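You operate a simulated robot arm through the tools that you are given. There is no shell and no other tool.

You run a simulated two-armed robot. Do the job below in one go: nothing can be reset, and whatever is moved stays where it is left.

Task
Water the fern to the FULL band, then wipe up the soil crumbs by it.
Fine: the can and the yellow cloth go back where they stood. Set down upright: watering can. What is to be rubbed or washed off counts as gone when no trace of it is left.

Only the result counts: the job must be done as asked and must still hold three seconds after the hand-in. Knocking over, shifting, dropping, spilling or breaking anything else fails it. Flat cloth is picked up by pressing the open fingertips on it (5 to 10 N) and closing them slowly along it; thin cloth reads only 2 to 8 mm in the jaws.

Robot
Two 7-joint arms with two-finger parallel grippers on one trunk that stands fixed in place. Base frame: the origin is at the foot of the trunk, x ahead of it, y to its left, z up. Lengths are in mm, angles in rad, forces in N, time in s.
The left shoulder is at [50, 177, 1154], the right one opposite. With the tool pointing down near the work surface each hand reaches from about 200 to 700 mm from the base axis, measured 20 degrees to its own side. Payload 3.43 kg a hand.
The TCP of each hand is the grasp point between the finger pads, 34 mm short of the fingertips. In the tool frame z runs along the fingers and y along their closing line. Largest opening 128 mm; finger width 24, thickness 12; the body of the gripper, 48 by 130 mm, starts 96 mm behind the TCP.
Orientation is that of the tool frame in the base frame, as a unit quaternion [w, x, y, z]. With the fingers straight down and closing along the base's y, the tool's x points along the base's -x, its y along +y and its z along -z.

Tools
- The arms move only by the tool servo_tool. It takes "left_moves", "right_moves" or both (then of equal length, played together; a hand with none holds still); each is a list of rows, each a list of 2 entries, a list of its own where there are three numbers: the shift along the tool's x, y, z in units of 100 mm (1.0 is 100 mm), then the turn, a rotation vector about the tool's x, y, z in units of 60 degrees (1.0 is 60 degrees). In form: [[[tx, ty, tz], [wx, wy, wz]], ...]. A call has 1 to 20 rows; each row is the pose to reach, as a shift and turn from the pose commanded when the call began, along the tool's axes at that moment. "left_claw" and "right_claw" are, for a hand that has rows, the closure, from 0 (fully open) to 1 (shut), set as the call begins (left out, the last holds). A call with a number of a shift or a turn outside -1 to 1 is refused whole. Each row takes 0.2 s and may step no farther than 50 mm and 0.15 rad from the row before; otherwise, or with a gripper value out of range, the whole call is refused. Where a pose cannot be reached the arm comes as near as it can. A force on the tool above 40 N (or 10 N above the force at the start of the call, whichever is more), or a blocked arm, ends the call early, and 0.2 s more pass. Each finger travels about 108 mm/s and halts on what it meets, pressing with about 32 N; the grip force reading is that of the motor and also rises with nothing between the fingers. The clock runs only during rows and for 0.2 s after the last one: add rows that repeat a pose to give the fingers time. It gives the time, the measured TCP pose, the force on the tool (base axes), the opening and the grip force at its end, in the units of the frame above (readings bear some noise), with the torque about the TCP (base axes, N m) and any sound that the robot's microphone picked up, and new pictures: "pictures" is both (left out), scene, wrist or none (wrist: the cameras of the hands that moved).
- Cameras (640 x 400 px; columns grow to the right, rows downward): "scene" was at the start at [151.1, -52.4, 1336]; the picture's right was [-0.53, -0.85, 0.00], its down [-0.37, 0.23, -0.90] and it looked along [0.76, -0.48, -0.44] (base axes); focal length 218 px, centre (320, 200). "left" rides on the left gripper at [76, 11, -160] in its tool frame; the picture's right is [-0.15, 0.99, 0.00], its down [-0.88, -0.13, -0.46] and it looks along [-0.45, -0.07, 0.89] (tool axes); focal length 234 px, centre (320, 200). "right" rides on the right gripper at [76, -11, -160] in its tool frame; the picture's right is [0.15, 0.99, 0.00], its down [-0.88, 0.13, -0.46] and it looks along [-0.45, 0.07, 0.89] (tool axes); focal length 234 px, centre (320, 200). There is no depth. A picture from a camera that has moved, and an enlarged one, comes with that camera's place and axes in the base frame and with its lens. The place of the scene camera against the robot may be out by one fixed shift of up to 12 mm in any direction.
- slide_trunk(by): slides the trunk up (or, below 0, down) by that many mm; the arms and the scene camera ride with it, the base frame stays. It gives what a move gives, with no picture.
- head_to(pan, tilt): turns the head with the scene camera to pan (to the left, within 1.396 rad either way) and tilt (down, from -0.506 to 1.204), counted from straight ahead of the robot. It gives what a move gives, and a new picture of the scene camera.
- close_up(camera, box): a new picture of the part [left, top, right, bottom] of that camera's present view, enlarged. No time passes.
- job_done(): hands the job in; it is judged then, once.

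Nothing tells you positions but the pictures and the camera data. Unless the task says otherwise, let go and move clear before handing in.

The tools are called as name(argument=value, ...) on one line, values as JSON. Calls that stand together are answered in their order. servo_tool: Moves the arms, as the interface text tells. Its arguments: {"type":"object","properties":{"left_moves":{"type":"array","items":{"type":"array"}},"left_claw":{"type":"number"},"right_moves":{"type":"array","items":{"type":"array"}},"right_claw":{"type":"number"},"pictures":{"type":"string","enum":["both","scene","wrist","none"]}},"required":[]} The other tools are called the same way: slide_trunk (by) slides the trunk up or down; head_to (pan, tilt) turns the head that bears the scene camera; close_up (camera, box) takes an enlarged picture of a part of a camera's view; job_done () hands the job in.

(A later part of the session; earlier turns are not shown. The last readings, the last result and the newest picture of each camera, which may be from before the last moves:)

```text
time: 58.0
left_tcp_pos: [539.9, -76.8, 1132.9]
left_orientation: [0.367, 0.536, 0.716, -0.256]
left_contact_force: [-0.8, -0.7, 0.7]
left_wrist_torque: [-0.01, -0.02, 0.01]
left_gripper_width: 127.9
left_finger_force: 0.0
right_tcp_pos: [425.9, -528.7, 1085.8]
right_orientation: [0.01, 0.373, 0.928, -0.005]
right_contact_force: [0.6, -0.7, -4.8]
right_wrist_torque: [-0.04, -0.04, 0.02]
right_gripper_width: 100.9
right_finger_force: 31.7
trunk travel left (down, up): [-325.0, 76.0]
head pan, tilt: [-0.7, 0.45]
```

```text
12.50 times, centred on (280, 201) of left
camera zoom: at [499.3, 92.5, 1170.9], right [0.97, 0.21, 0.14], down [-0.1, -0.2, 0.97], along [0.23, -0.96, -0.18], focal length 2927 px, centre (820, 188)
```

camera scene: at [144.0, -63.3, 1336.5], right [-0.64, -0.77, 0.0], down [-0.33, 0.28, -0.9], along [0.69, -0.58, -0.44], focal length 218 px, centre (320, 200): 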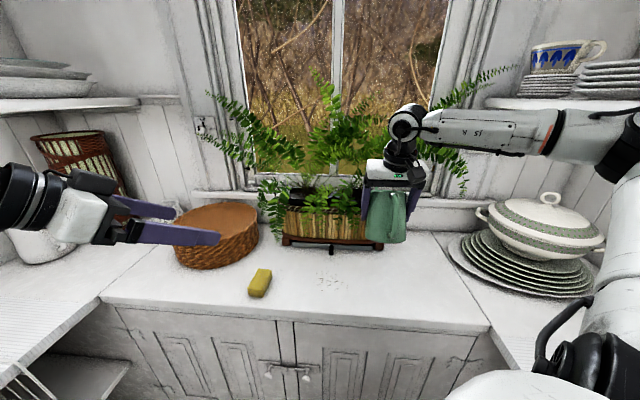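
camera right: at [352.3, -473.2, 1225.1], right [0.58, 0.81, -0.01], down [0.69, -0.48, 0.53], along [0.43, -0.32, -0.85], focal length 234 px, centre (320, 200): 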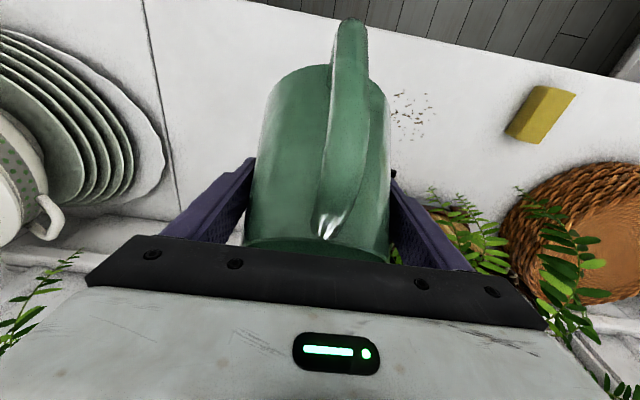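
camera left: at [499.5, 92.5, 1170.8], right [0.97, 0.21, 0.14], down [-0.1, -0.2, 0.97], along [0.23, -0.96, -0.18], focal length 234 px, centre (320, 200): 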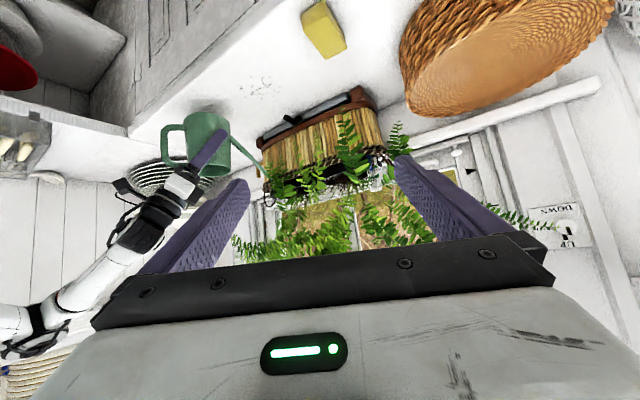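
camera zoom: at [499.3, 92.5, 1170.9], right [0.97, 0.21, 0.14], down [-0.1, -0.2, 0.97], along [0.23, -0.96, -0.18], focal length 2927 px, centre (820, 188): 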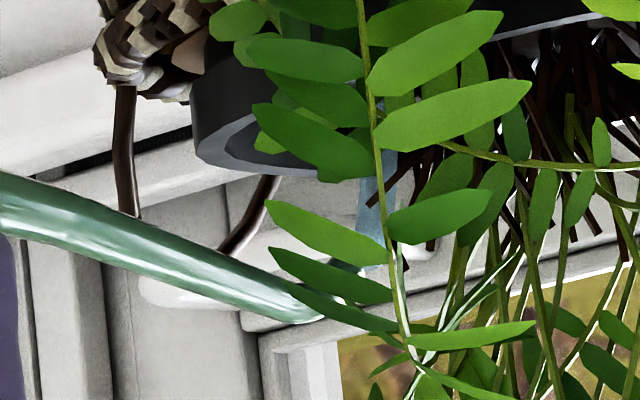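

The level has reached the lower edge of the FULL band. I let it run 0.4 s more, then tilt back 10° about the tip to stop the flow.

servo_tool(right_moves=[[[0, 0, 0], [0, 0, 0]], [[0, 0, 0], [0, 0, 0]], [[0.025, 0, 0.157], [0, -0.084, 0]], [[0.049, 0, 0.314], [0, -0.167, 0]], [[0.049, 0, 0.314], [0, -0.167, 0]]], pictures="none")

close_up(camera="left", box=[350, 145, 390, 185])

close_up(camera="left", box=[255, 185, 305, 217])

```text
time: 59.2
left_tcp_pos: [540.0, -75.9, 1134.3]
left_orientation: [0.366, 0.536, 0.716, -0.255]
left_contact_force: [-0.2, -0.2, 0.0]
left_wrist_torque: [-0.01, -0.01, 0.01]
left_gripper_width: 128.3
left_finger_force: 0.0
right_tcp_pos: [421.7, -525.3, 1054.1]
right_orientation: [0.091, 0.371, 0.923, -0.037]
right_contact_force: [0.2, 0.2, -3.0]
right_wrist_torque: [-0.04, -0.04, 0.0]
right_gripper_width: 101.0
right_finger_force: 32.2
trunk travel left (down, up): [-325.0, 76.0]
head pan, tilt: [-0.7, 0.45]
```

```text
10.00 times, centred on (370, 165) of left
camera zoom: at [499.3, 92.6, 1170.9], right [0.97, 0.21, 0.14], down [-0.1, -0.2, 0.97], along [0.23, -0.96, -0.18], focal length 2342 px, centre (-180, 550)
```

zoom: 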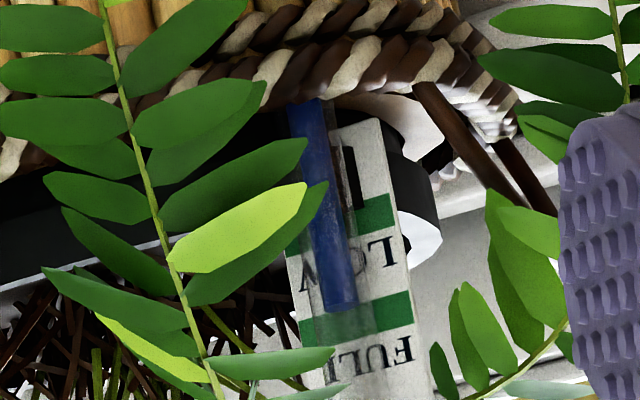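

```text
12.50 times, centred on (280, 201) of left
camera zoom: at [499.3, 92.6, 1170.9], right [0.97, 0.21, 0.14], down [-0.1, -0.2, 0.97], along [0.23, -0.96, -0.18], focal length 2927 px, centre (820, 188)
```

zoom: 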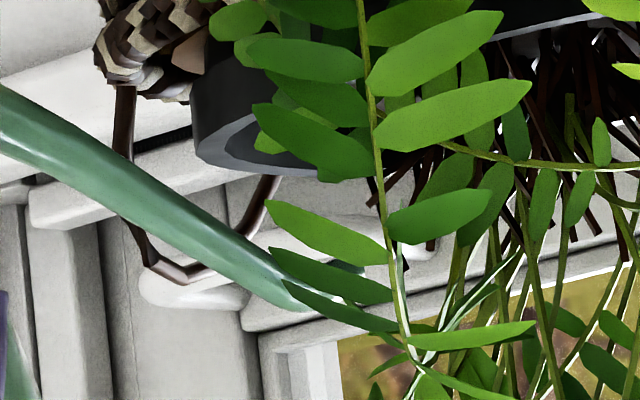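

The flow has stopped. I enlarge the gauge further to judge the level against the FULL band precisely, also from the scene camera.

close_up(camera="left", box=[364, 164, 384, 184])

close_up(camera="scene", box=[274, 174, 298, 200])

```text
16.00 times, centred on (374, 174) of left
camera zoom: at [499.3, 92.6, 1170.9], right [0.97, 0.21, 0.14], down [-0.1, -0.2, 0.97], along [0.23, -0.96, -0.18], focal length 3747 px, centre (-544, 616)
```

zoom: 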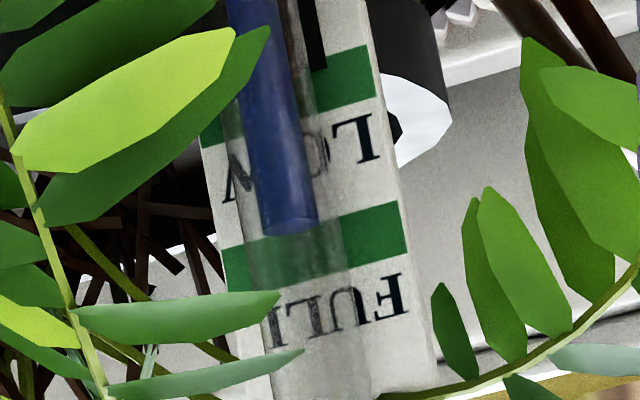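

```text
15.38 times, centred on (286, 187) of scene
camera zoom: at [143.9, -63.1, 1336.5], right [-0.64, -0.77, 0.0], down [-0.33, 0.28, -0.9], along [0.69, -0.58, -0.44], focal length 3362 px, centre (843, 400)
```

zoom: 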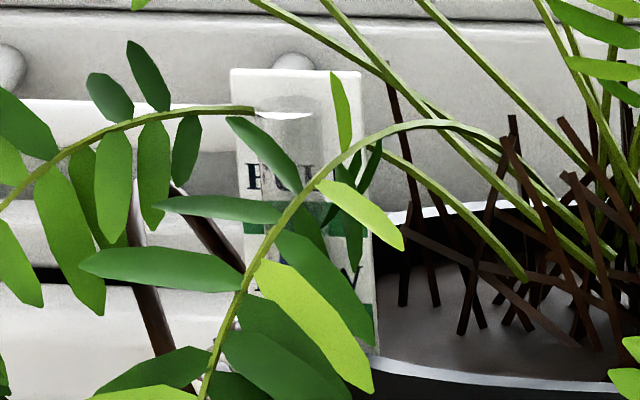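

The level sits just at the lower edge of the FULL band; I want it clearly inside. I tilt again briefly to about 37° with the tip fixed, hold 0.6 s, and tilt back.

servo_tool(right_moves=[[[-0.05, 0, -0.134], [0, 0.075, 0]], [[-0.1, 0, -0.267], [0, 0.15, 0]], [[-0.151, 0, -0.401], [0, 0.225, 0]], [[-0.151, 0, -0.401], [0, 0.225, 0]], [[-0.151, 0, -0.401], [0, 0.225, 0]], [[-0.151, 0, -0.401], [0, 0.225, 0]], [[-0.08, 0, -0.2], [0, 0.113, 0]], [[0, 0, 0], [0, 0, 0]], [[0, 0, 0], [0, 0, 0]]], pictures="none")

close_up(camera="left", box=[364, 164, 384, 184])

close_up(camera="left", box=[255, 185, 305, 217])

```text
time: 61.2
left_tcp_pos: [540.9, -76.4, 1134.7]
left_orientation: [0.366, 0.536, 0.717, -0.255]
left_contact_force: [0.7, -0.5, -0.6]
left_wrist_torque: [-0.01, 0.02, 0.02]
left_gripper_width: 127.8
left_finger_force: 0.1
right_tcp_pos: [423.5, -526.5, 1054.8]
right_orientation: [0.091, 0.371, 0.923, -0.037]
right_contact_force: [-0.1, -0.7, -3.7]
right_wrist_torque: [-0.02, -0.03, -0.01]
right_gripper_width: 101.0
right_finger_force: 32.0
trunk travel left (down, up): [-325.0, 76.0]
head pan, tilt: [-0.7, 0.45]
```

```text
16.00 times, centred on (374, 174) of left
camera zoom: at [499.3, 92.6, 1170.9], right [0.97, 0.21, 0.14], down [-0.1, -0.2, 0.97], along [0.23, -0.96, -0.18], focal length 3747 px, centre (-544, 616)
```

zoom: 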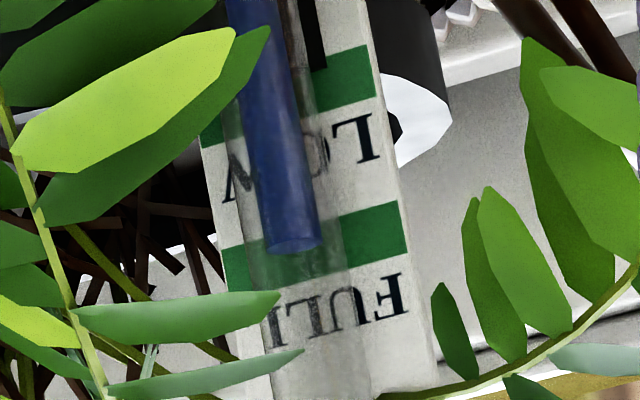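

```text
12.50 times, centred on (280, 201) of left
camera zoom: at [499.3, 92.6, 1170.9], right [0.97, 0.21, 0.14], down [-0.1, -0.2, 0.97], along [0.23, -0.96, -0.18], focal length 2927 px, centre (820, 188)
```

zoom: 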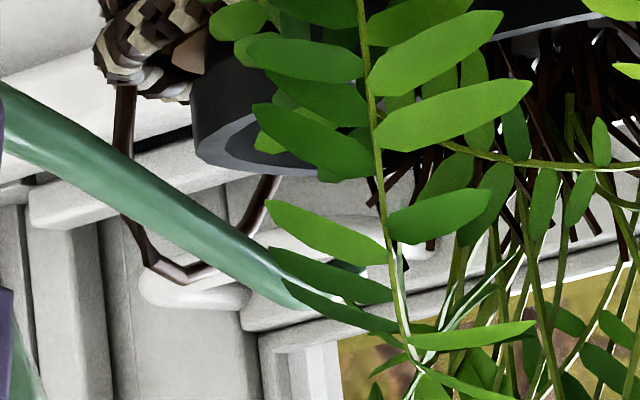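

The level now stands well inside the FULL band. I bring the can upright and draw the spout back out over the pot's front.

servo_tool(right_moves=[[[0.02, 0, 0.13], [0, -0.067, 0]], [[0.06, 0, 0.22], [0, -0.133, 0]], [[0.15, 0, 0.29], [0, -0.2, 0]], [[0.27, 0, 0.35], [0, -0.267, 0]], [[0.39, 0, 0.41], [0, -0.333, 0]], [[0.499, 0, 0.462], [0, -0.4, 0]], [[0.499, 0, 0.462], [0, -0.4, 0]]], pictures="both")

close_up(camera="scene", box=[310, 160, 470, 290])

close_up(camera="left", box=[364, 164, 384, 184])

```text
time: 62.8
left_tcp_pos: [540.2, -76.8, 1133.9]
left_orientation: [0.367, 0.535, 0.716, -0.255]
left_contact_force: [-0.2, 0.2, -0.8]
left_wrist_torque: [0.04, -0.01, -0.02]
left_gripper_width: 128.1
left_finger_force: 0.0
right_tcp_pos: [394.1, -497.2, 998.2]
right_orientation: [0.282, 0.355, 0.884, -0.113]
right_contact_force: [-0.1, -0.5, -4.3]
right_wrist_torque: [0.0, -0.01, -0.01]
right_gripper_width: 100.9
right_finger_force: 32.0
trunk travel left (down, up): [-325.0, 76.0]
head pan, tilt: [-0.7, 0.45]
camera scene: at [143.9, -63.1, 1336.5], right [-0.64, -0.77, 0.0], down [-0.33, 0.28, -0.9], along [0.69, -0.58, -0.44], focal length 218 px, centre (320, 200)
camera right: at [274.8, -399.6, 1085.9], right [0.6, 0.8, -0.09], down [0.42, -0.22, 0.88], along [0.68, -0.56, -0.47], focal length 234 px, centre (320, 200)
```

scene: 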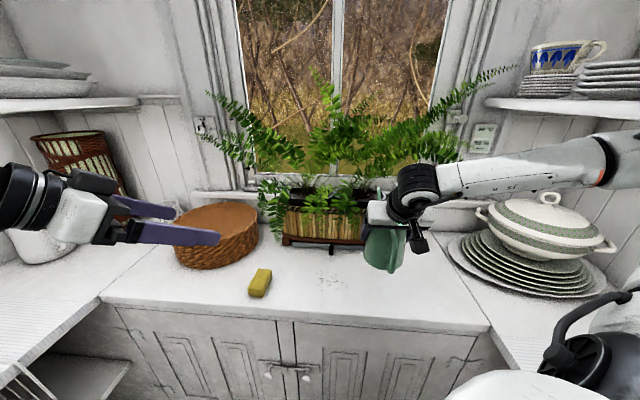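
right: 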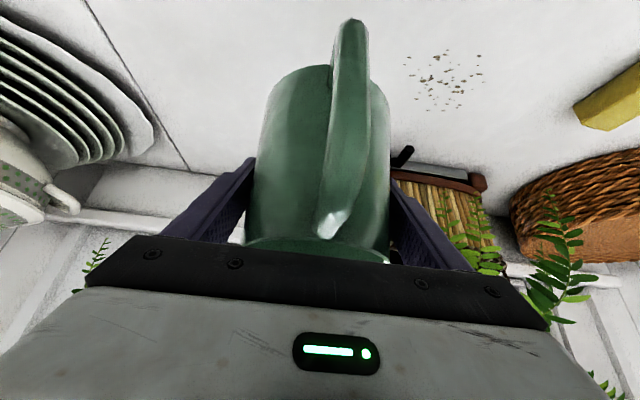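

```text
3.08 times, centred on (390, 225) of scene
camera zoom: at [143.9, -63.1, 1336.5], right [-0.64, -0.77, 0.0], down [-0.33, 0.28, -0.9], along [0.69, -0.58, -0.44], focal length 672 px, centre (105, 123)
```

zoom: 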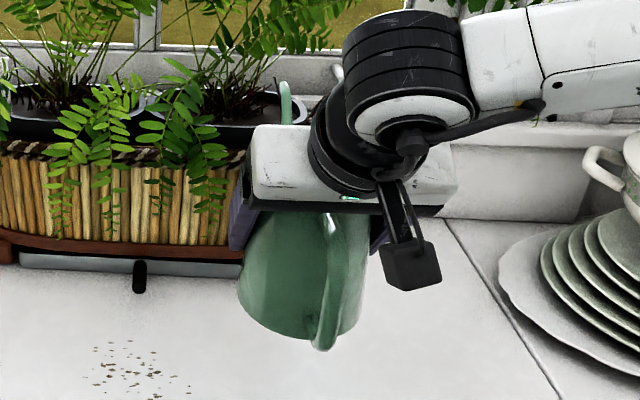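

```text
16.00 times, centred on (374, 174) of left
camera zoom: at [499.3, 92.6, 1170.9], right [0.97, 0.21, 0.14], down [-0.1, -0.2, 0.97], along [0.23, -0.96, -0.18], focal length 3747 px, centre (-544, 616)
```

zoom: 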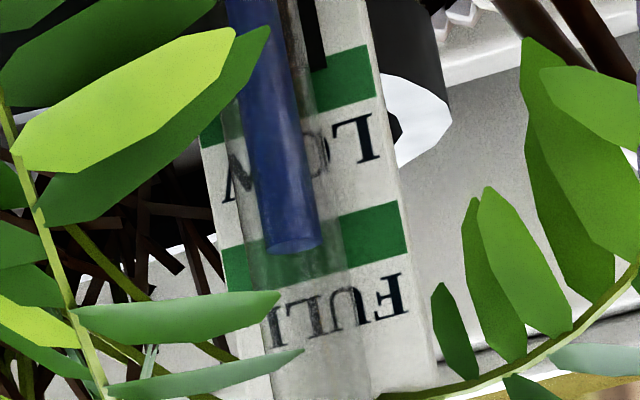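

The gauge stays inside the FULL band. Now I take the can back: retreat, lower, and turn to the earlier set-down heading.

servo_tool(right_moves=[[[0.16, 0, 0.08], [0, 0, 0]], [[0.32, 0, 0.16], [0, 0, 0]], [[0.48, 0.005, 0.25], [0, 0, 0]], [[0.631, 0.007, 0.327], [0, 0, 0]], [[0.631, 0.007, 0.327], [0, 0, 0]]], pictures="none")

servo_tool(right_moves=[[[-0.01, -0.004, 0.1], [-0.061, 0, -0.086]], [[-0.02, -0.008, 0.2], [-0.122, 0, -0.173]], [[-0.029, -0.012, 0.303], [-0.183, 0, -0.259]], [[-0.029, -0.012, 0.303], [-0.183, 0, -0.259]]], pictures="both")

close_up(camera="scene", box=[320, 180, 448, 300])

```text
time: 64.0
left_tcp_pos: [540.0, -76.8, 1134.7]
left_orientation: [0.367, 0.536, 0.716, -0.255]
left_contact_force: [-0.2, -0.1, -0.3]
left_wrist_torque: [-0.02, 0.01, -0.01]
left_gripper_width: 128.1
left_finger_force: 0.0
right_tcp_pos: [370.1, -474.2, 934.4]
right_orientation: [0.281, 0.356, 0.884, -0.114]
right_contact_force: [-0.7, 0.4, -3.7]
right_wrist_torque: [0.02, -0.01, 0.01]
right_gripper_width: 101.2
right_finger_force: 31.9
trunk travel left (down, up): [-325.0, 76.0]
head pan, tilt: [-0.7, 0.45]
```

```text
time: 65.0
left_tcp_pos: [541.0, -77.1, 1133.6]
left_orientation: [0.367, 0.536, 0.717, -0.255]
left_contact_force: [1.0, -0.9, 0.4]
left_wrist_torque: [-0.01, -0.01, -0.01]
left_gripper_width: 127.9
left_finger_force: 0.1
right_tcp_pos: [384.8, -489.5, 912.9]
right_orientation: [0.296, 0.204, 0.931, -0.065]
right_contact_force: [-1.2, -0.2, -3.8]
right_wrist_torque: [-0.02, -0.01, -0.02]
right_gripper_width: 100.8
right_finger_force: 32.4
trunk travel left (down, up): [-325.0, 76.0]
head pan, tilt: [-0.7, 0.45]
camera scene: at [143.8, -63.1, 1336.5], right [-0.64, -0.77, 0.0], down [-0.33, 0.28, -0.9], along [0.69, -0.58, -0.44], focal length 218 px, centre (320, 200)
camera right: at [239.8, -435.2, 999.3], right [0.31, 0.95, -0.09], down [0.47, -0.07, 0.88], along [0.83, -0.31, -0.47], focal length 234 px, centre (320, 200)
```

scene: 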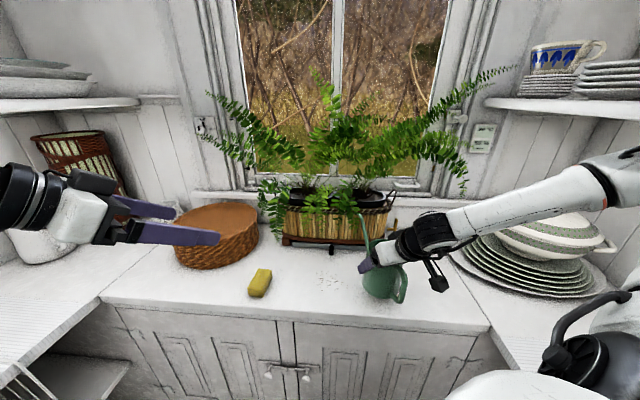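
right: 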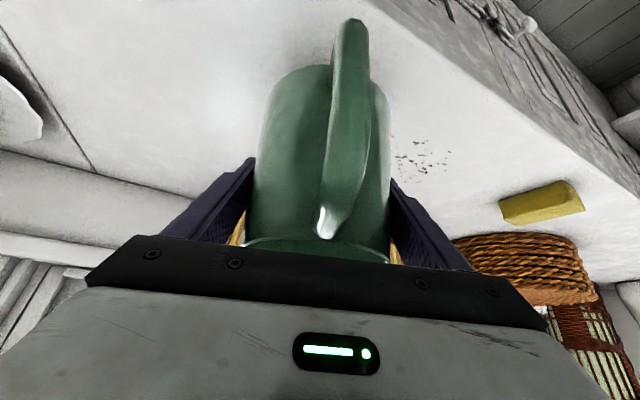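

```text
3.33 times, centred on (384, 240) of scene
camera zoom: at [143.8, -63.1, 1336.5], right [-0.64, -0.77, 0.0], down [-0.33, 0.28, -0.9], along [0.69, -0.58, -0.44], focal length 728 px, centre (107, 67)
```

zoom: 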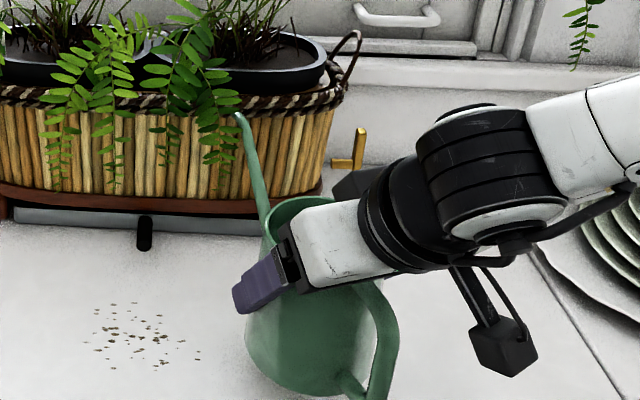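

Everything matches the earlier lift pose, so the can has not moved in the grip. I set it down where it was lifted.

servo_tool(right_moves=[[[0.04, -0.03, 0.15], [0, 0, 0]], [[0.07, -0.05, 0.3], [0, 0, 0]], [[0.085, -0.06, 0.38], [0, 0, 0]], [[0.09, -0.06, 0.42], [0, 0, 0]], [[0.09, -0.06, 0.434], [0, 0, 0]], [[0.09, -0.06, 0.434], [0, 0, 0]]], pictures="none")

```text
time: 66.4
left_tcp_pos: [538.9, -75.9, 1135.2]
left_orientation: [0.367, 0.537, 0.716, -0.256]
left_contact_force: [-0.8, 0.0, -0.3]
left_wrist_torque: [-0.03, 0.0, -0.04]
left_gripper_width: 128.2
left_finger_force: 0.1
right_tcp_pos: [396.3, -500.7, 873.9]
right_orientation: [0.297, 0.203, 0.931, -0.066]
right_contact_force: [-3.1, 1.6, 10.0]
right_wrist_torque: [0.76, 0.32, 0.18]
right_gripper_width: 100.6
right_finger_force: 32.1
trunk travel left (down, up): [-325.0, 76.0]
head pan, tilt: [-0.7, 0.45]
```

The can is on the counter (10 N). I open the gripper and check it stands upright.

servo_tool(right_moves=[[[0, 0, 0], [0, 0, 0]], [[0, 0, 0], [0, 0, 0]], [[0, 0, 0], [0, 0, 0]]], right_claw=0, pictures="both")

close_up(camera="scene", box=[320, 190, 448, 310])

```text
time: 67.2
left_tcp_pos: [538.9, -75.8, 1132.6]
left_orientation: [0.366, 0.536, 0.717, -0.255]
left_contact_force: [0.5, -0.1, 0.2]
left_wrist_torque: [-0.01, -0.03, -0.01]
left_gripper_width: 128.1
left_finger_force: 0.0
right_tcp_pos: [398.2, -500.9, 871.7]
right_orientation: [0.295, 0.204, 0.931, -0.066]
right_contact_force: [-0.2, 0.4, 0.7]
right_wrist_torque: [0.0, -0.02, -0.03]
right_gripper_width: 128.0
right_finger_force: 0.0
trunk travel left (down, up): [-325.0, 76.0]
head pan, tilt: [-0.7, 0.45]
camera scene: at [143.6, -62.7, 1336.6], right [-0.64, -0.77, 0.0], down [-0.33, 0.28, -0.9], along [0.69, -0.58, -0.44], focal length 218 px, centre (320, 200)
camera right: at [253.3, -448.2, 958.6], right [0.31, 0.95, -0.09], down [0.47, -0.07, 0.88], along [0.83, -0.31, -0.47], focal length 234 px, centre (320, 200)
```

scene: 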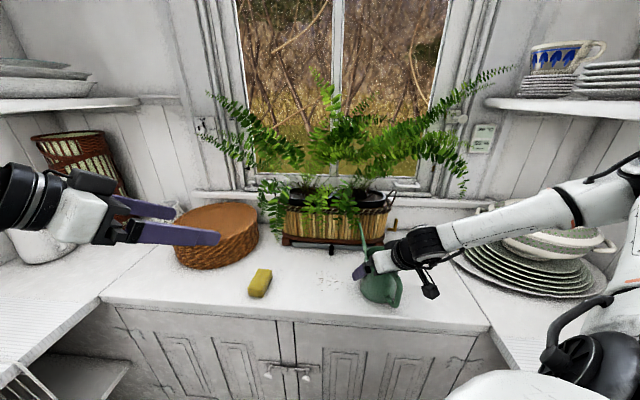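
right: 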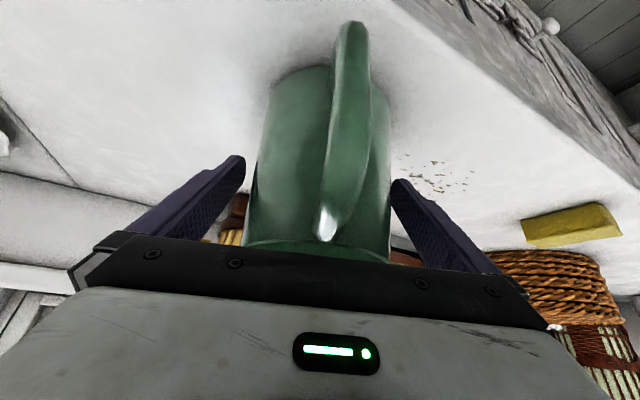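

```text
3.33 times, centred on (384, 250) of scene
camera zoom: at [143.6, -62.7, 1336.6], right [-0.64, -0.77, 0.0], down [-0.33, 0.28, -0.9], along [0.69, -0.58, -0.44], focal length 728 px, centre (107, 33)
```

zoom: 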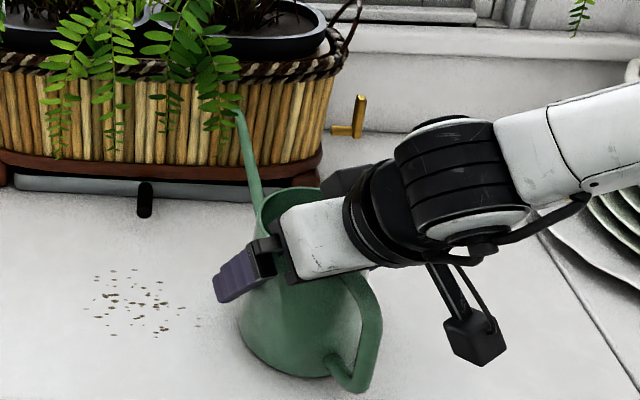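

The can stands upright. I rise straight out, then unpitch the tool.

servo_tool(right_moves=[[[-0.17, 0, -0.235], [0, 0, 0]], [[-0.33, 0, -0.47], [0, 0, 0]], [[-0.5, 0, -0.7], [0, 0, 0]], [[-0.667, 0, -0.936], [0, 0, 0]], [[-0.667, 0, -0.936], [0, 0, 0]]], pictures="none")

servo_tool(right_moves=[[[0, 0, 0], [0, 0.117, 0]], [[0, 0, 0], [0, 0.233, 0]], [[0, 0, 0], [0, 0.35, 0]], [[0, 0, 0], [0, 0.467, 0]], [[0, 0, 0], [0, 0.587, 0]], [[0, 0, 0], [0, 0.587, 0]]], pictures="wrist")

```text
time: 68.4
left_tcp_pos: [539.7, -77.0, 1134.9]
left_orientation: [0.367, 0.536, 0.716, -0.255]
left_contact_force: [0.0, 0.2, 0.5]
left_wrist_torque: [0.03, 0.01, 0.02]
left_gripper_width: 128.2
left_finger_force: 0.0
right_tcp_pos: [398.9, -501.0, 986.9]
right_orientation: [0.297, 0.204, 0.931, -0.066]
right_contact_force: [-0.5, -0.3, -0.5]
right_wrist_torque: [0.01, 0.02, 0.01]
right_gripper_width: 128.2
right_finger_force: 0.0
trunk travel left (down, up): [-325.0, 76.0]
head pan, tilt: [-0.7, 0.45]
```

```text
time: 69.8
left_tcp_pos: [539.4, -75.9, 1133.2]
left_orientation: [0.366, 0.536, 0.716, -0.255]
left_contact_force: [-0.2, 0.5, -1.0]
left_wrist_torque: [0.03, 0.01, 0.01]
left_gripper_width: 127.8
left_finger_force: 0.0
right_tcp_pos: [397.2, -501.9, 986.9]
right_orientation: [0.0, 0.215, 0.977, 0.0]
right_contact_force: [0.1, -0.3, 0.2]
right_wrist_torque: [-0.04, 0.01, 0.02]
right_gripper_width: 128.0
right_finger_force: 0.1
trunk travel left (down, up): [-325.0, 76.0]
head pan, tilt: [-0.7, 0.45]
camera right: at [324.3, -480.4, 1147.1], right [0.28, 0.96, 0.0], down [0.85, -0.25, 0.46], along [0.44, -0.13, -0.89], focal length 234 px, centre (320, 200)
```

right: 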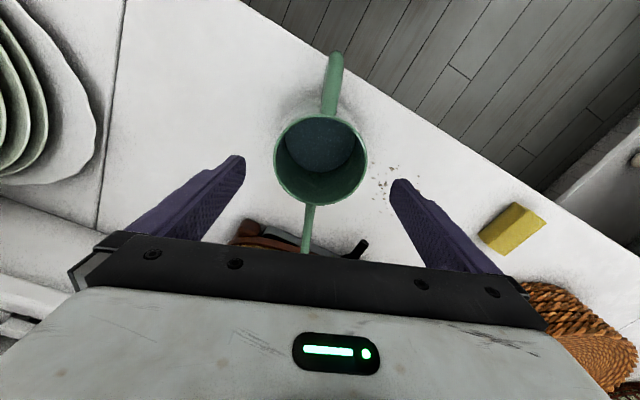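

The can is centered under the hand. I turn to yaw -90° for the top grasp.

servo_tool(right_moves=[[[0, 0, 0], [0, 0, 0.14]], [[0, 0, 0], [0, 0, 0.28]], [[0, 0, 0], [0, 0, 0.42]], [[-0.01, 0, 0], [0, 0, 0.542]], [[-0.02, 0, 0], [0, 0, 0.542]]], pictures="none")

servo_tool(right_moves=[[[0, 0, 0], [0, 0, 0.14]], [[0, 0, 0], [0, 0, 0.28]], [[0, 0, 0], [0, 0, 0.42]], [[0, 0, 0], [0, 0, 0.542]], [[0, 0, 0], [0, 0, 0.542]]], pictures="wrist")

```text
time: 71.0
left_tcp_pos: [539.9, -77.4, 1134.9]
left_orientation: [0.366, 0.536, 0.717, -0.255]
left_contact_force: [-0.2, -0.3, 0.4]
left_wrist_torque: [0.02, -0.01, 0.02]
left_gripper_width: 128.0
left_finger_force: 0.2
right_tcp_pos: [400.4, -502.3, 987.0]
right_orientation: [0.001, 0.481, 0.877, -0.002]
right_contact_force: [-1.1, 0.9, 0.9]
right_wrist_torque: [0.01, -0.01, -0.04]
right_gripper_width: 128.0
right_finger_force: 0.1
trunk travel left (down, up): [-325.0, 76.0]
head pan, tilt: [-0.7, 0.45]
```

```text
time: 72.2
left_tcp_pos: [539.6, -77.0, 1135.1]
left_orientation: [0.367, 0.536, 0.716, -0.255]
left_contact_force: [-0.5, 0.0, -0.6]
left_wrist_torque: [-0.03, 0.01, -0.01]
left_gripper_width: 128.1
left_finger_force: 0.0
right_tcp_pos: [398.8, -502.2, 987.9]
right_orientation: [0.001, 0.707, 0.707, -0.002]
right_contact_force: [-0.2, 0.7, 0.3]
right_wrist_torque: [0.01, 0.03, 0.01]
right_gripper_width: 128.0
right_finger_force: 0.1
trunk travel left (down, up): [-325.0, 76.0]
head pan, tilt: [-0.7, 0.45]
camera right: at [388.3, -427.2, 1147.3], right [0.99, 0.15, 0.0], down [0.13, -0.88, 0.46], along [0.07, -0.45, -0.89], focal length 234 px, centre (320, 200)
```

right: 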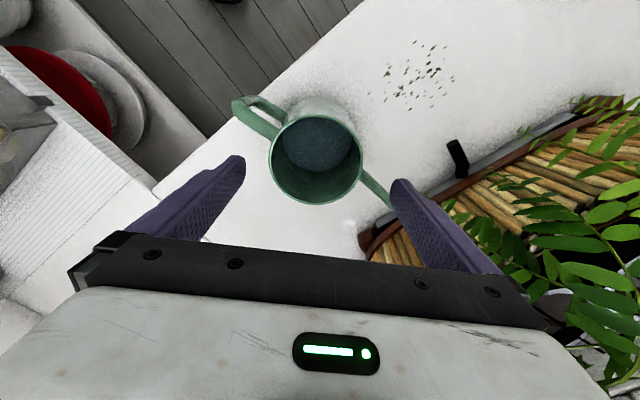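

Nearly centered; I also check a faint spot on the counter near the planter foot.

close_up(camera="right", box=[240, 150, 420, 260])

close_up(camera="scene", box=[330, 200, 430, 280])

```text
3.56 times, centred on (330, 205) of right
camera zoom: at [388.3, -427.2, 1147.3], right [0.99, 0.15, 0.0], down [0.13, -0.88, 0.46], along [0.07, -0.45, -0.89], focal length 833 px, centre (284, 182)
```

zoom: 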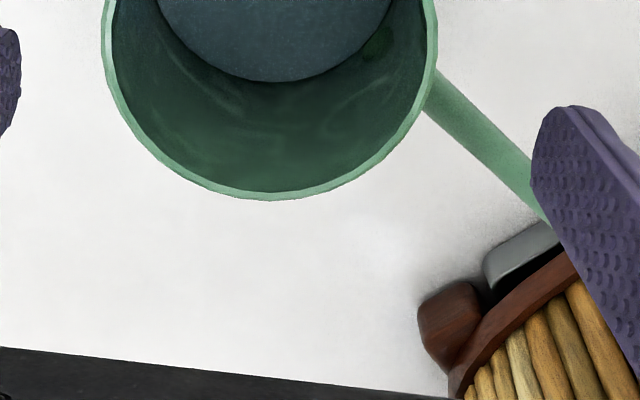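

```text
5.00 times, centred on (380, 240) of scene
camera zoom: at [143.6, -62.8, 1336.6], right [-0.64, -0.77, 0.0], down [-0.33, 0.28, -0.9], along [0.69, -0.58, -0.44], focal length 1093 px, centre (20, 0)
```

zoom: 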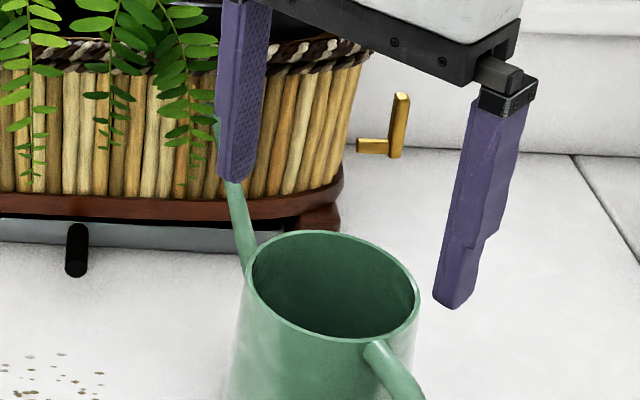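

No spill, just shading. I shift 4.5 mm and go down to grasp height 888.

servo_tool(right_moves=[[[0, -0.045, 0], [0, 0, 0]], [[0, -0.045, 0.25], [0, 0, 0]], [[0, -0.045, 0.5], [0, 0, 0]], [[0, -0.045, 0.75], [0, 0, 0]], [[0, -0.045, 0.995], [0, 0, 0]], [[0, -0.045, 0.995], [0, 0, 0]]], pictures="wrist")

```text
time: 73.6
left_tcp_pos: [540.3, -76.9, 1134.4]
left_orientation: [0.367, 0.536, 0.717, -0.255]
left_contact_force: [-1.7, 0.4, 0.0]
left_wrist_torque: [0.01, 0.01, 0.02]
left_gripper_width: 127.9
left_finger_force: 0.2
right_tcp_pos: [395.3, -503.8, 887.4]
right_orientation: [0.001, 0.706, 0.708, 0.0]
right_contact_force: [-0.7, -0.3, 1.0]
right_wrist_torque: [0.02, 0.0, -0.01]
right_gripper_width: 128.0
right_finger_force: 0.1
trunk travel left (down, up): [-325.0, 76.0]
head pan, tilt: [-0.7, 0.45]
camera right: at [383.8, -428.6, 1047.3], right [0.99, 0.15, 0.0], down [0.13, -0.88, 0.46], along [0.07, -0.45, -0.89], focal length 234 px, centre (320, 200)
```

right: 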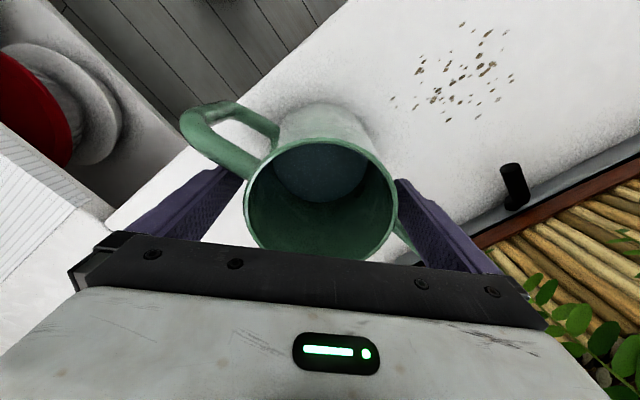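

The view matches the very first grasp. I close the fingers.

servo_tool(right_moves=[[[0, 0, 0], [0, 0, 0]], [[0, 0, 0], [0, 0, 0]], [[0, 0, 0], [0, 0, 0]], [[0, 0, 0], [0, 0, 0]]], right_claw=0.4, pictures="wrist")

```text
time: 74.6
left_tcp_pos: [540.6, -77.6, 1134.0]
left_orientation: [0.367, 0.536, 0.716, -0.255]
left_contact_force: [-0.1, -0.6, 0.3]
left_wrist_torque: [-0.01, 0.01, -0.01]
left_gripper_width: 127.8
left_finger_force: 0.1
right_tcp_pos: [394.6, -504.3, 887.7]
right_orientation: [0.001, 0.706, 0.708, 0.0]
right_contact_force: [-0.5, -0.3, 0.0]
right_wrist_torque: [-0.07, 0.0, -0.01]
right_gripper_width: 94.5
right_finger_force: 31.8
trunk travel left (down, up): [-325.0, 76.0]
head pan, tilt: [-0.7, 0.45]
camera right: at [383.8, -428.8, 1047.2], right [0.99, 0.15, 0.0], down [0.13, -0.88, 0.46], along [0.07, -0.45, -0.89], focal length 234 px, centre (320, 200)
```

right: 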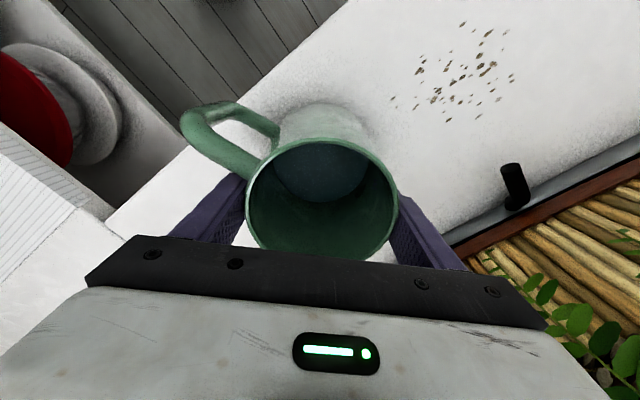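

Gripped at 94.5 mm as before. I lift, back off from the planter, and carry the can back along the same route while turning it back.

servo_tool(right_moves=[[[0, 0, -0.1], [0, 0, 0]], [[0.03, -0.03, -0.25], [0, 0, 0]], [[0.07, -0.07, -0.4], [0, 0, 0]], [[0.11, -0.11, -0.55], [0, 0, 0]], [[0.0, -0.14, -0.55], [0, 0, -0.1]], [[-0.1, -0.17, -0.55], [0, 0, -0.2]], [[-0.2, -0.2, -0.55], [0, 0, -0.3]], [[-0.3, -0.24, -0.55], [0, 0, -0.4]], [[-0.4, -0.27, -0.55], [0, 0, -0.48]], [[-0.49, -0.3, -0.55], [0, 0, -0.54]], [[-0.49, -0.3, -0.55], [0, 0, -0.54]]], pictures="both")

```text
time: 77.0
left_tcp_pos: [540.3, -75.9, 1133.4]
left_orientation: [0.367, 0.536, 0.717, -0.255]
left_contact_force: [0.5, -0.7, -1.0]
left_wrist_torque: [-0.01, 0.02, 0.0]
left_gripper_width: 128.2
left_finger_force: 0.1
right_tcp_pos: [366.1, -552.0, 943.0]
right_orientation: [0.001, 0.48, 0.877, -0.001]
right_contact_force: [0.1, 0.5, -4.0]
right_wrist_torque: [0.0, 0.03, -0.02]
right_gripper_width: 94.7
right_finger_force: 32.3
trunk travel left (down, up): [-325.0, 76.0]
head pan, tilt: [-0.7, 0.45]
camera scene: at [143.9, -63.1, 1336.5], right [-0.64, -0.77, 0.0], down [-0.33, 0.28, -0.9], along [0.69, -0.58, -0.44], focal length 218 px, centre (320, 200)
camera right: at [316.2, -495.5, 1101.8], right [0.75, 0.66, 0.0], down [0.58, -0.67, 0.46], along [0.3, -0.34, -0.89], focal length 234 px, centre (320, 200)
```

scene: 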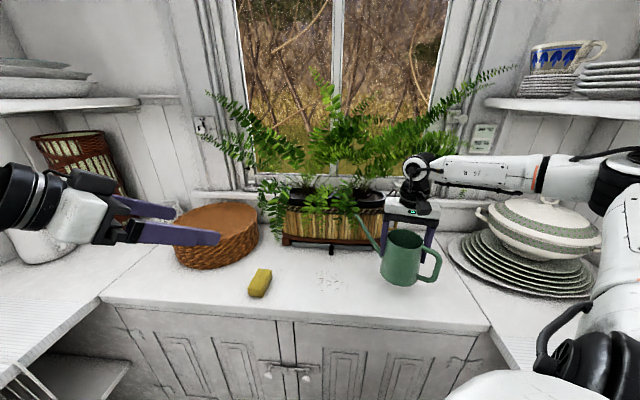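
right: 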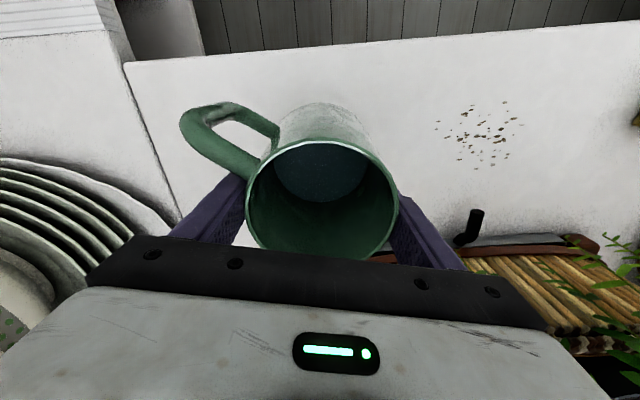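

Back over the intermediate point, all consistent. I continue to above the original spot with yaw about -18°.

servo_tool(right_moves=[[[-0.04, -0.143, 0], [0, 0, -0.11]], [[-0.08, -0.286, 0], [0, 0, -0.22]], [[-0.12, -0.43, 0], [0, 0, -0.33]], [[-0.16, -0.573, 0], [0, 0, -0.44]], [[-0.2, -0.716, 0], [0, 0, -0.55]], [[-0.237, -0.859, 0], [0, 0, -0.65]], [[-0.237, -0.859, 0], [0, 0, -0.65]]], pictures="both")

close_up(camera="scene", box=[360, 220, 488, 310])

```text
time: 78.6
left_tcp_pos: [540.1, -76.2, 1134.2]
left_orientation: [0.366, 0.536, 0.716, -0.255]
left_contact_force: [0.9, 0.0, 0.2]
left_wrist_torque: [0.01, 0.02, -0.03]
left_gripper_width: 128.2
left_finger_force: 0.1
right_tcp_pos: [306.1, -618.8, 941.3]
right_orientation: [0.0, 0.16, 0.987, -0.001]
right_contact_force: [0.3, -0.1, -4.3]
right_wrist_torque: [0.0, -0.01, 0.0]
right_gripper_width: 94.1
right_finger_force: 31.8
trunk travel left (down, up): [-325.0, 76.0]
head pan, tilt: [-0.7, 0.45]
camera scene: at [143.8, -62.8, 1336.6], right [-0.64, -0.77, 0.0], down [-0.33, 0.28, -0.9], along [0.69, -0.58, -0.44], focal length 218 px, centre (320, 200)
camera right: at [231.0, -605.4, 1101.9], right [0.17, 0.98, 0.0], down [0.88, -0.15, 0.46], along [0.45, -0.08, -0.89], focal length 234 px, centre (320, 200)
```

scene: 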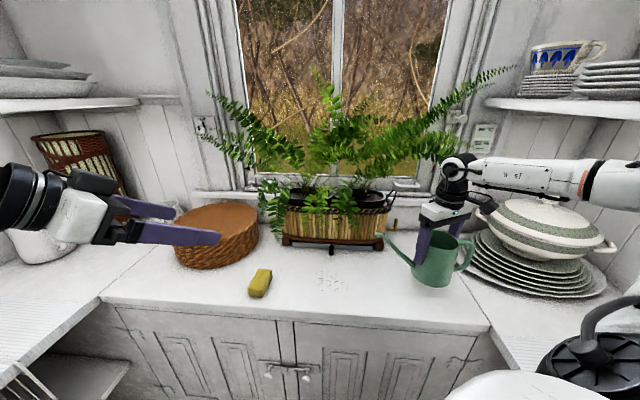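
right: 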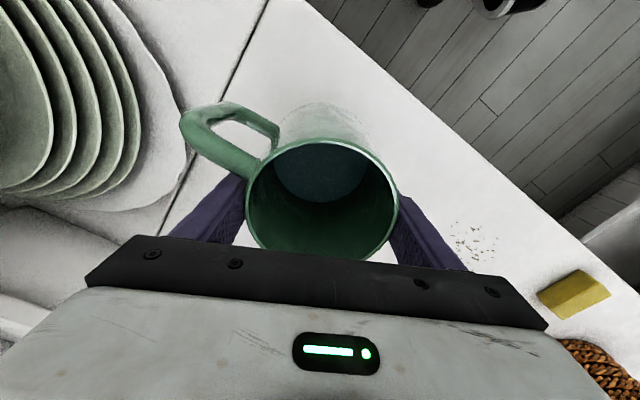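

```text
4.44 times, centred on (424, 265) of scene
camera zoom: at [143.8, -62.8, 1336.6], right [-0.64, -0.77, 0.0], down [-0.33, 0.28, -0.9], along [0.69, -0.58, -0.44], focal length 971 px, centre (-142, -89)
```

zoom: 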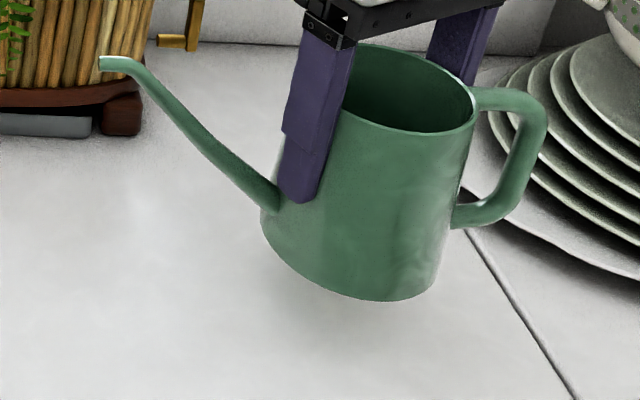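

The can hangs right above its original place. I lower it slowly to TCP z ≈ 888.

servo_tool(right_moves=[[[0, 0, 0.2], [0, 0, 0]], [[0, 0, 0.4], [0, 0, 0]], [[0, 0, 0.48], [0, 0, 0]], [[0, 0, 0.51], [0, 0, 0]], [[0, 0, 0.53], [0, 0, 0]], [[0, 0, 0.53], [0, 0, 0]]], pictures="scene")

close_up(camera="scene", box=[360, 230, 488, 310])

```text
time: 80.0
left_tcp_pos: [538.7, -75.3, 1133.7]
left_orientation: [0.366, 0.536, 0.716, -0.256]
left_contact_force: [0.5, -0.9, 1.0]
left_wrist_torque: [0.01, -0.03, 0.03]
left_gripper_width: 127.9
left_finger_force: 0.0
right_tcp_pos: [305.5, -618.4, 889.9]
right_orientation: [0.0, 0.16, 0.987, -0.001]
right_contact_force: [0.3, 0.1, -3.4]
right_wrist_torque: [-0.04, 0.0, -0.03]
right_gripper_width: 93.8
right_finger_force: 31.5
trunk travel left (down, up): [-325.0, 76.0]
head pan, tilt: [-0.7, 0.45]
camera scene: at [143.8, -63.2, 1336.5], right [-0.64, -0.77, 0.0], down [-0.33, 0.28, -0.9], along [0.69, -0.58, -0.44], focal length 218 px, centre (320, 200)
```

scene: 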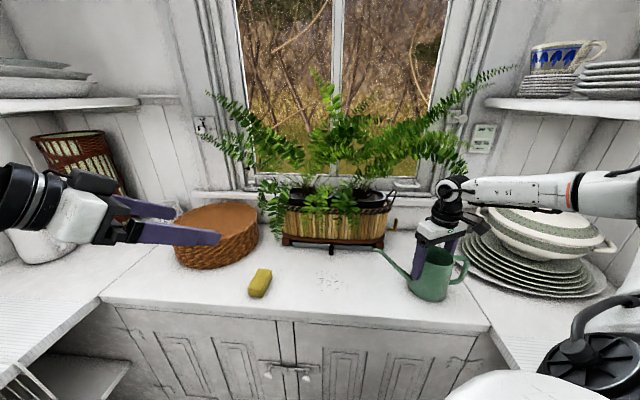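

```text
5.00 times, centred on (424, 270) of scene
camera zoom: at [143.8, -63.2, 1336.5], right [-0.64, -0.77, 0.0], down [-0.33, 0.28, -0.9], along [0.69, -0.58, -0.44], focal length 1093 px, centre (-200, -150)
```

zoom: 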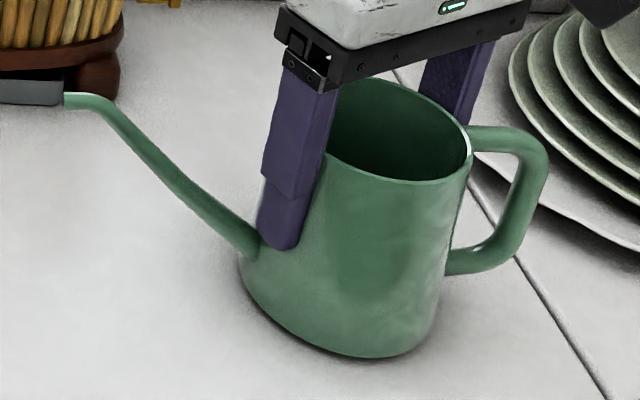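

Comparing with the first picture, the can is about 7 mm off its original place toward me. I raise a hair, shift by (+3, -7) mm and set it down.

servo_tool(right_moves=[[[0, 0, -0.06], [0, 0, 0]], [[-0.05, -0.057, -0.06], [0, 0, 0]], [[-0.05, -0.057, -0.02], [0, 0, 0]], [[-0.05, -0.057, 0.01], [0, 0, 0]], [[-0.05, -0.057, 0.025], [0, 0, 0]], [[-0.05, -0.057, 0.025], [0, 0, 0]]], pictures="none")

close_up(camera="scene", box=[360, 230, 488, 310])

```text
time: 81.4
left_tcp_pos: [540.9, -75.7, 1135.1]
left_orientation: [0.367, 0.536, 0.717, -0.255]
left_contact_force: [0.3, 0.2, -1.4]
left_wrist_torque: [-0.02, -0.01, 0.01]
left_gripper_width: 128.1
left_finger_force: 0.1
right_tcp_pos: [308.0, -625.8, 889.1]
right_orientation: [0.002, 0.162, 0.987, -0.002]
right_contact_force: [0.3, -2.6, 6.8]
right_wrist_torque: [0.27, 0.14, 0.03]
right_gripper_width: 94.2
right_finger_force: 31.7
right hand out of reach, approached as far as the arm can: row 2
trunk travel left (down, up): [-325.0, 76.0]
head pan, tilt: [-0.7, 0.45]
```

```text
5.00 times, centred on (424, 270) of scene
camera zoom: at [143.3, -62.4, 1336.8], right [-0.64, -0.77, 0.0], down [-0.33, 0.28, -0.9], along [0.69, -0.58, -0.43], focal length 1093 px, centre (-200, -150)
```

zoom: 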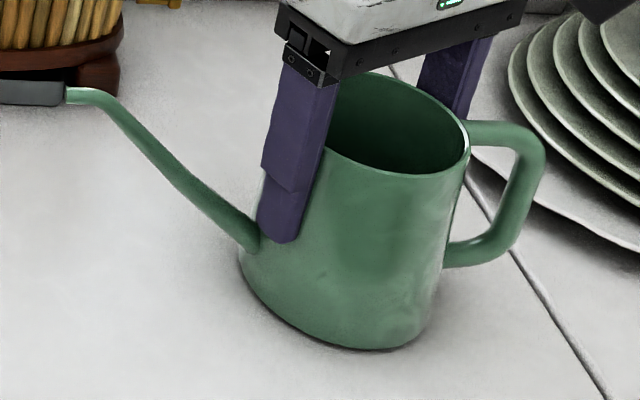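

The can is on the counter within about 5 mm of where it stood. I release it and rise straight up.

servo_tool(right_moves=[[[0, 0, 0], [0, 0, 0]], [[0, 0, 0], [0, 0, 0]], [[0, 0, 0], [0, 0, 0]]], right_claw=0, pictures="wrist")

close_up(camera="scene", box=[360, 230, 488, 310])

```text
time: 82.2
left_tcp_pos: [539.8, -77.0, 1133.8]
left_orientation: [0.366, 0.536, 0.717, -0.255]
left_contact_force: [-0.2, -0.4, -0.9]
left_wrist_torque: [-0.02, 0.0, -0.02]
left_gripper_width: 128.1
left_finger_force: 0.0
right_tcp_pos: [308.8, -625.8, 886.8]
right_orientation: [0.001, 0.16, 0.987, -0.002]
right_contact_force: [0.0, -0.3, 0.6]
right_wrist_torque: [0.01, -0.02, 0.01]
right_gripper_width: 128.1
right_finger_force: 0.0
trunk travel left (down, up): [-325.0, 76.0]
head pan, tilt: [-0.7, 0.45]
camera right: at [233.2, -612.0, 1046.4], right [0.17, 0.98, 0.0], down [0.88, -0.15, 0.46], along [0.45, -0.08, -0.89], focal length 234 px, centre (320, 200)
```

right: 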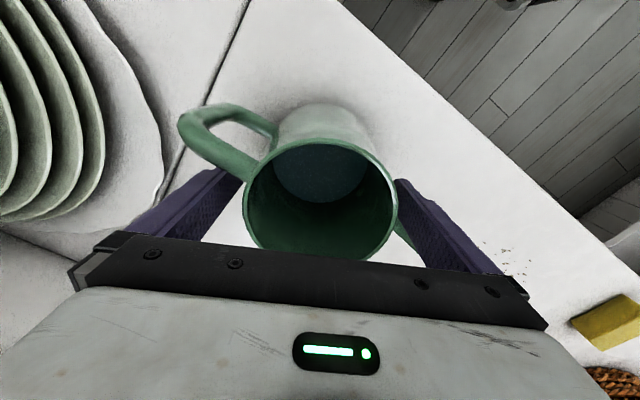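

```text
5.00 times, centred on (424, 270) of scene
camera zoom: at [143.6, -62.7, 1336.6], right [-0.64, -0.77, 0.0], down [-0.33, 0.28, -0.9], along [0.69, -0.58, -0.44], focal length 1093 px, centre (-200, -150)
```

zoom: 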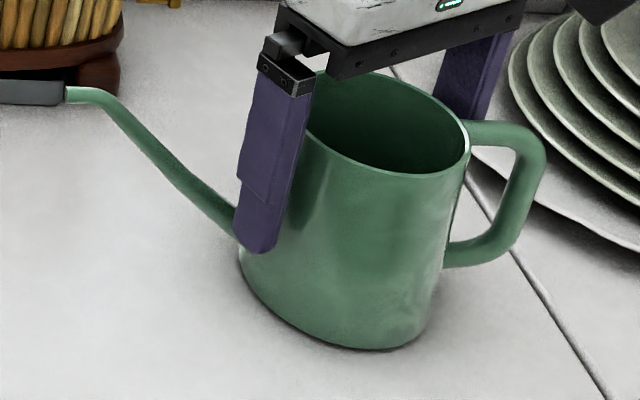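

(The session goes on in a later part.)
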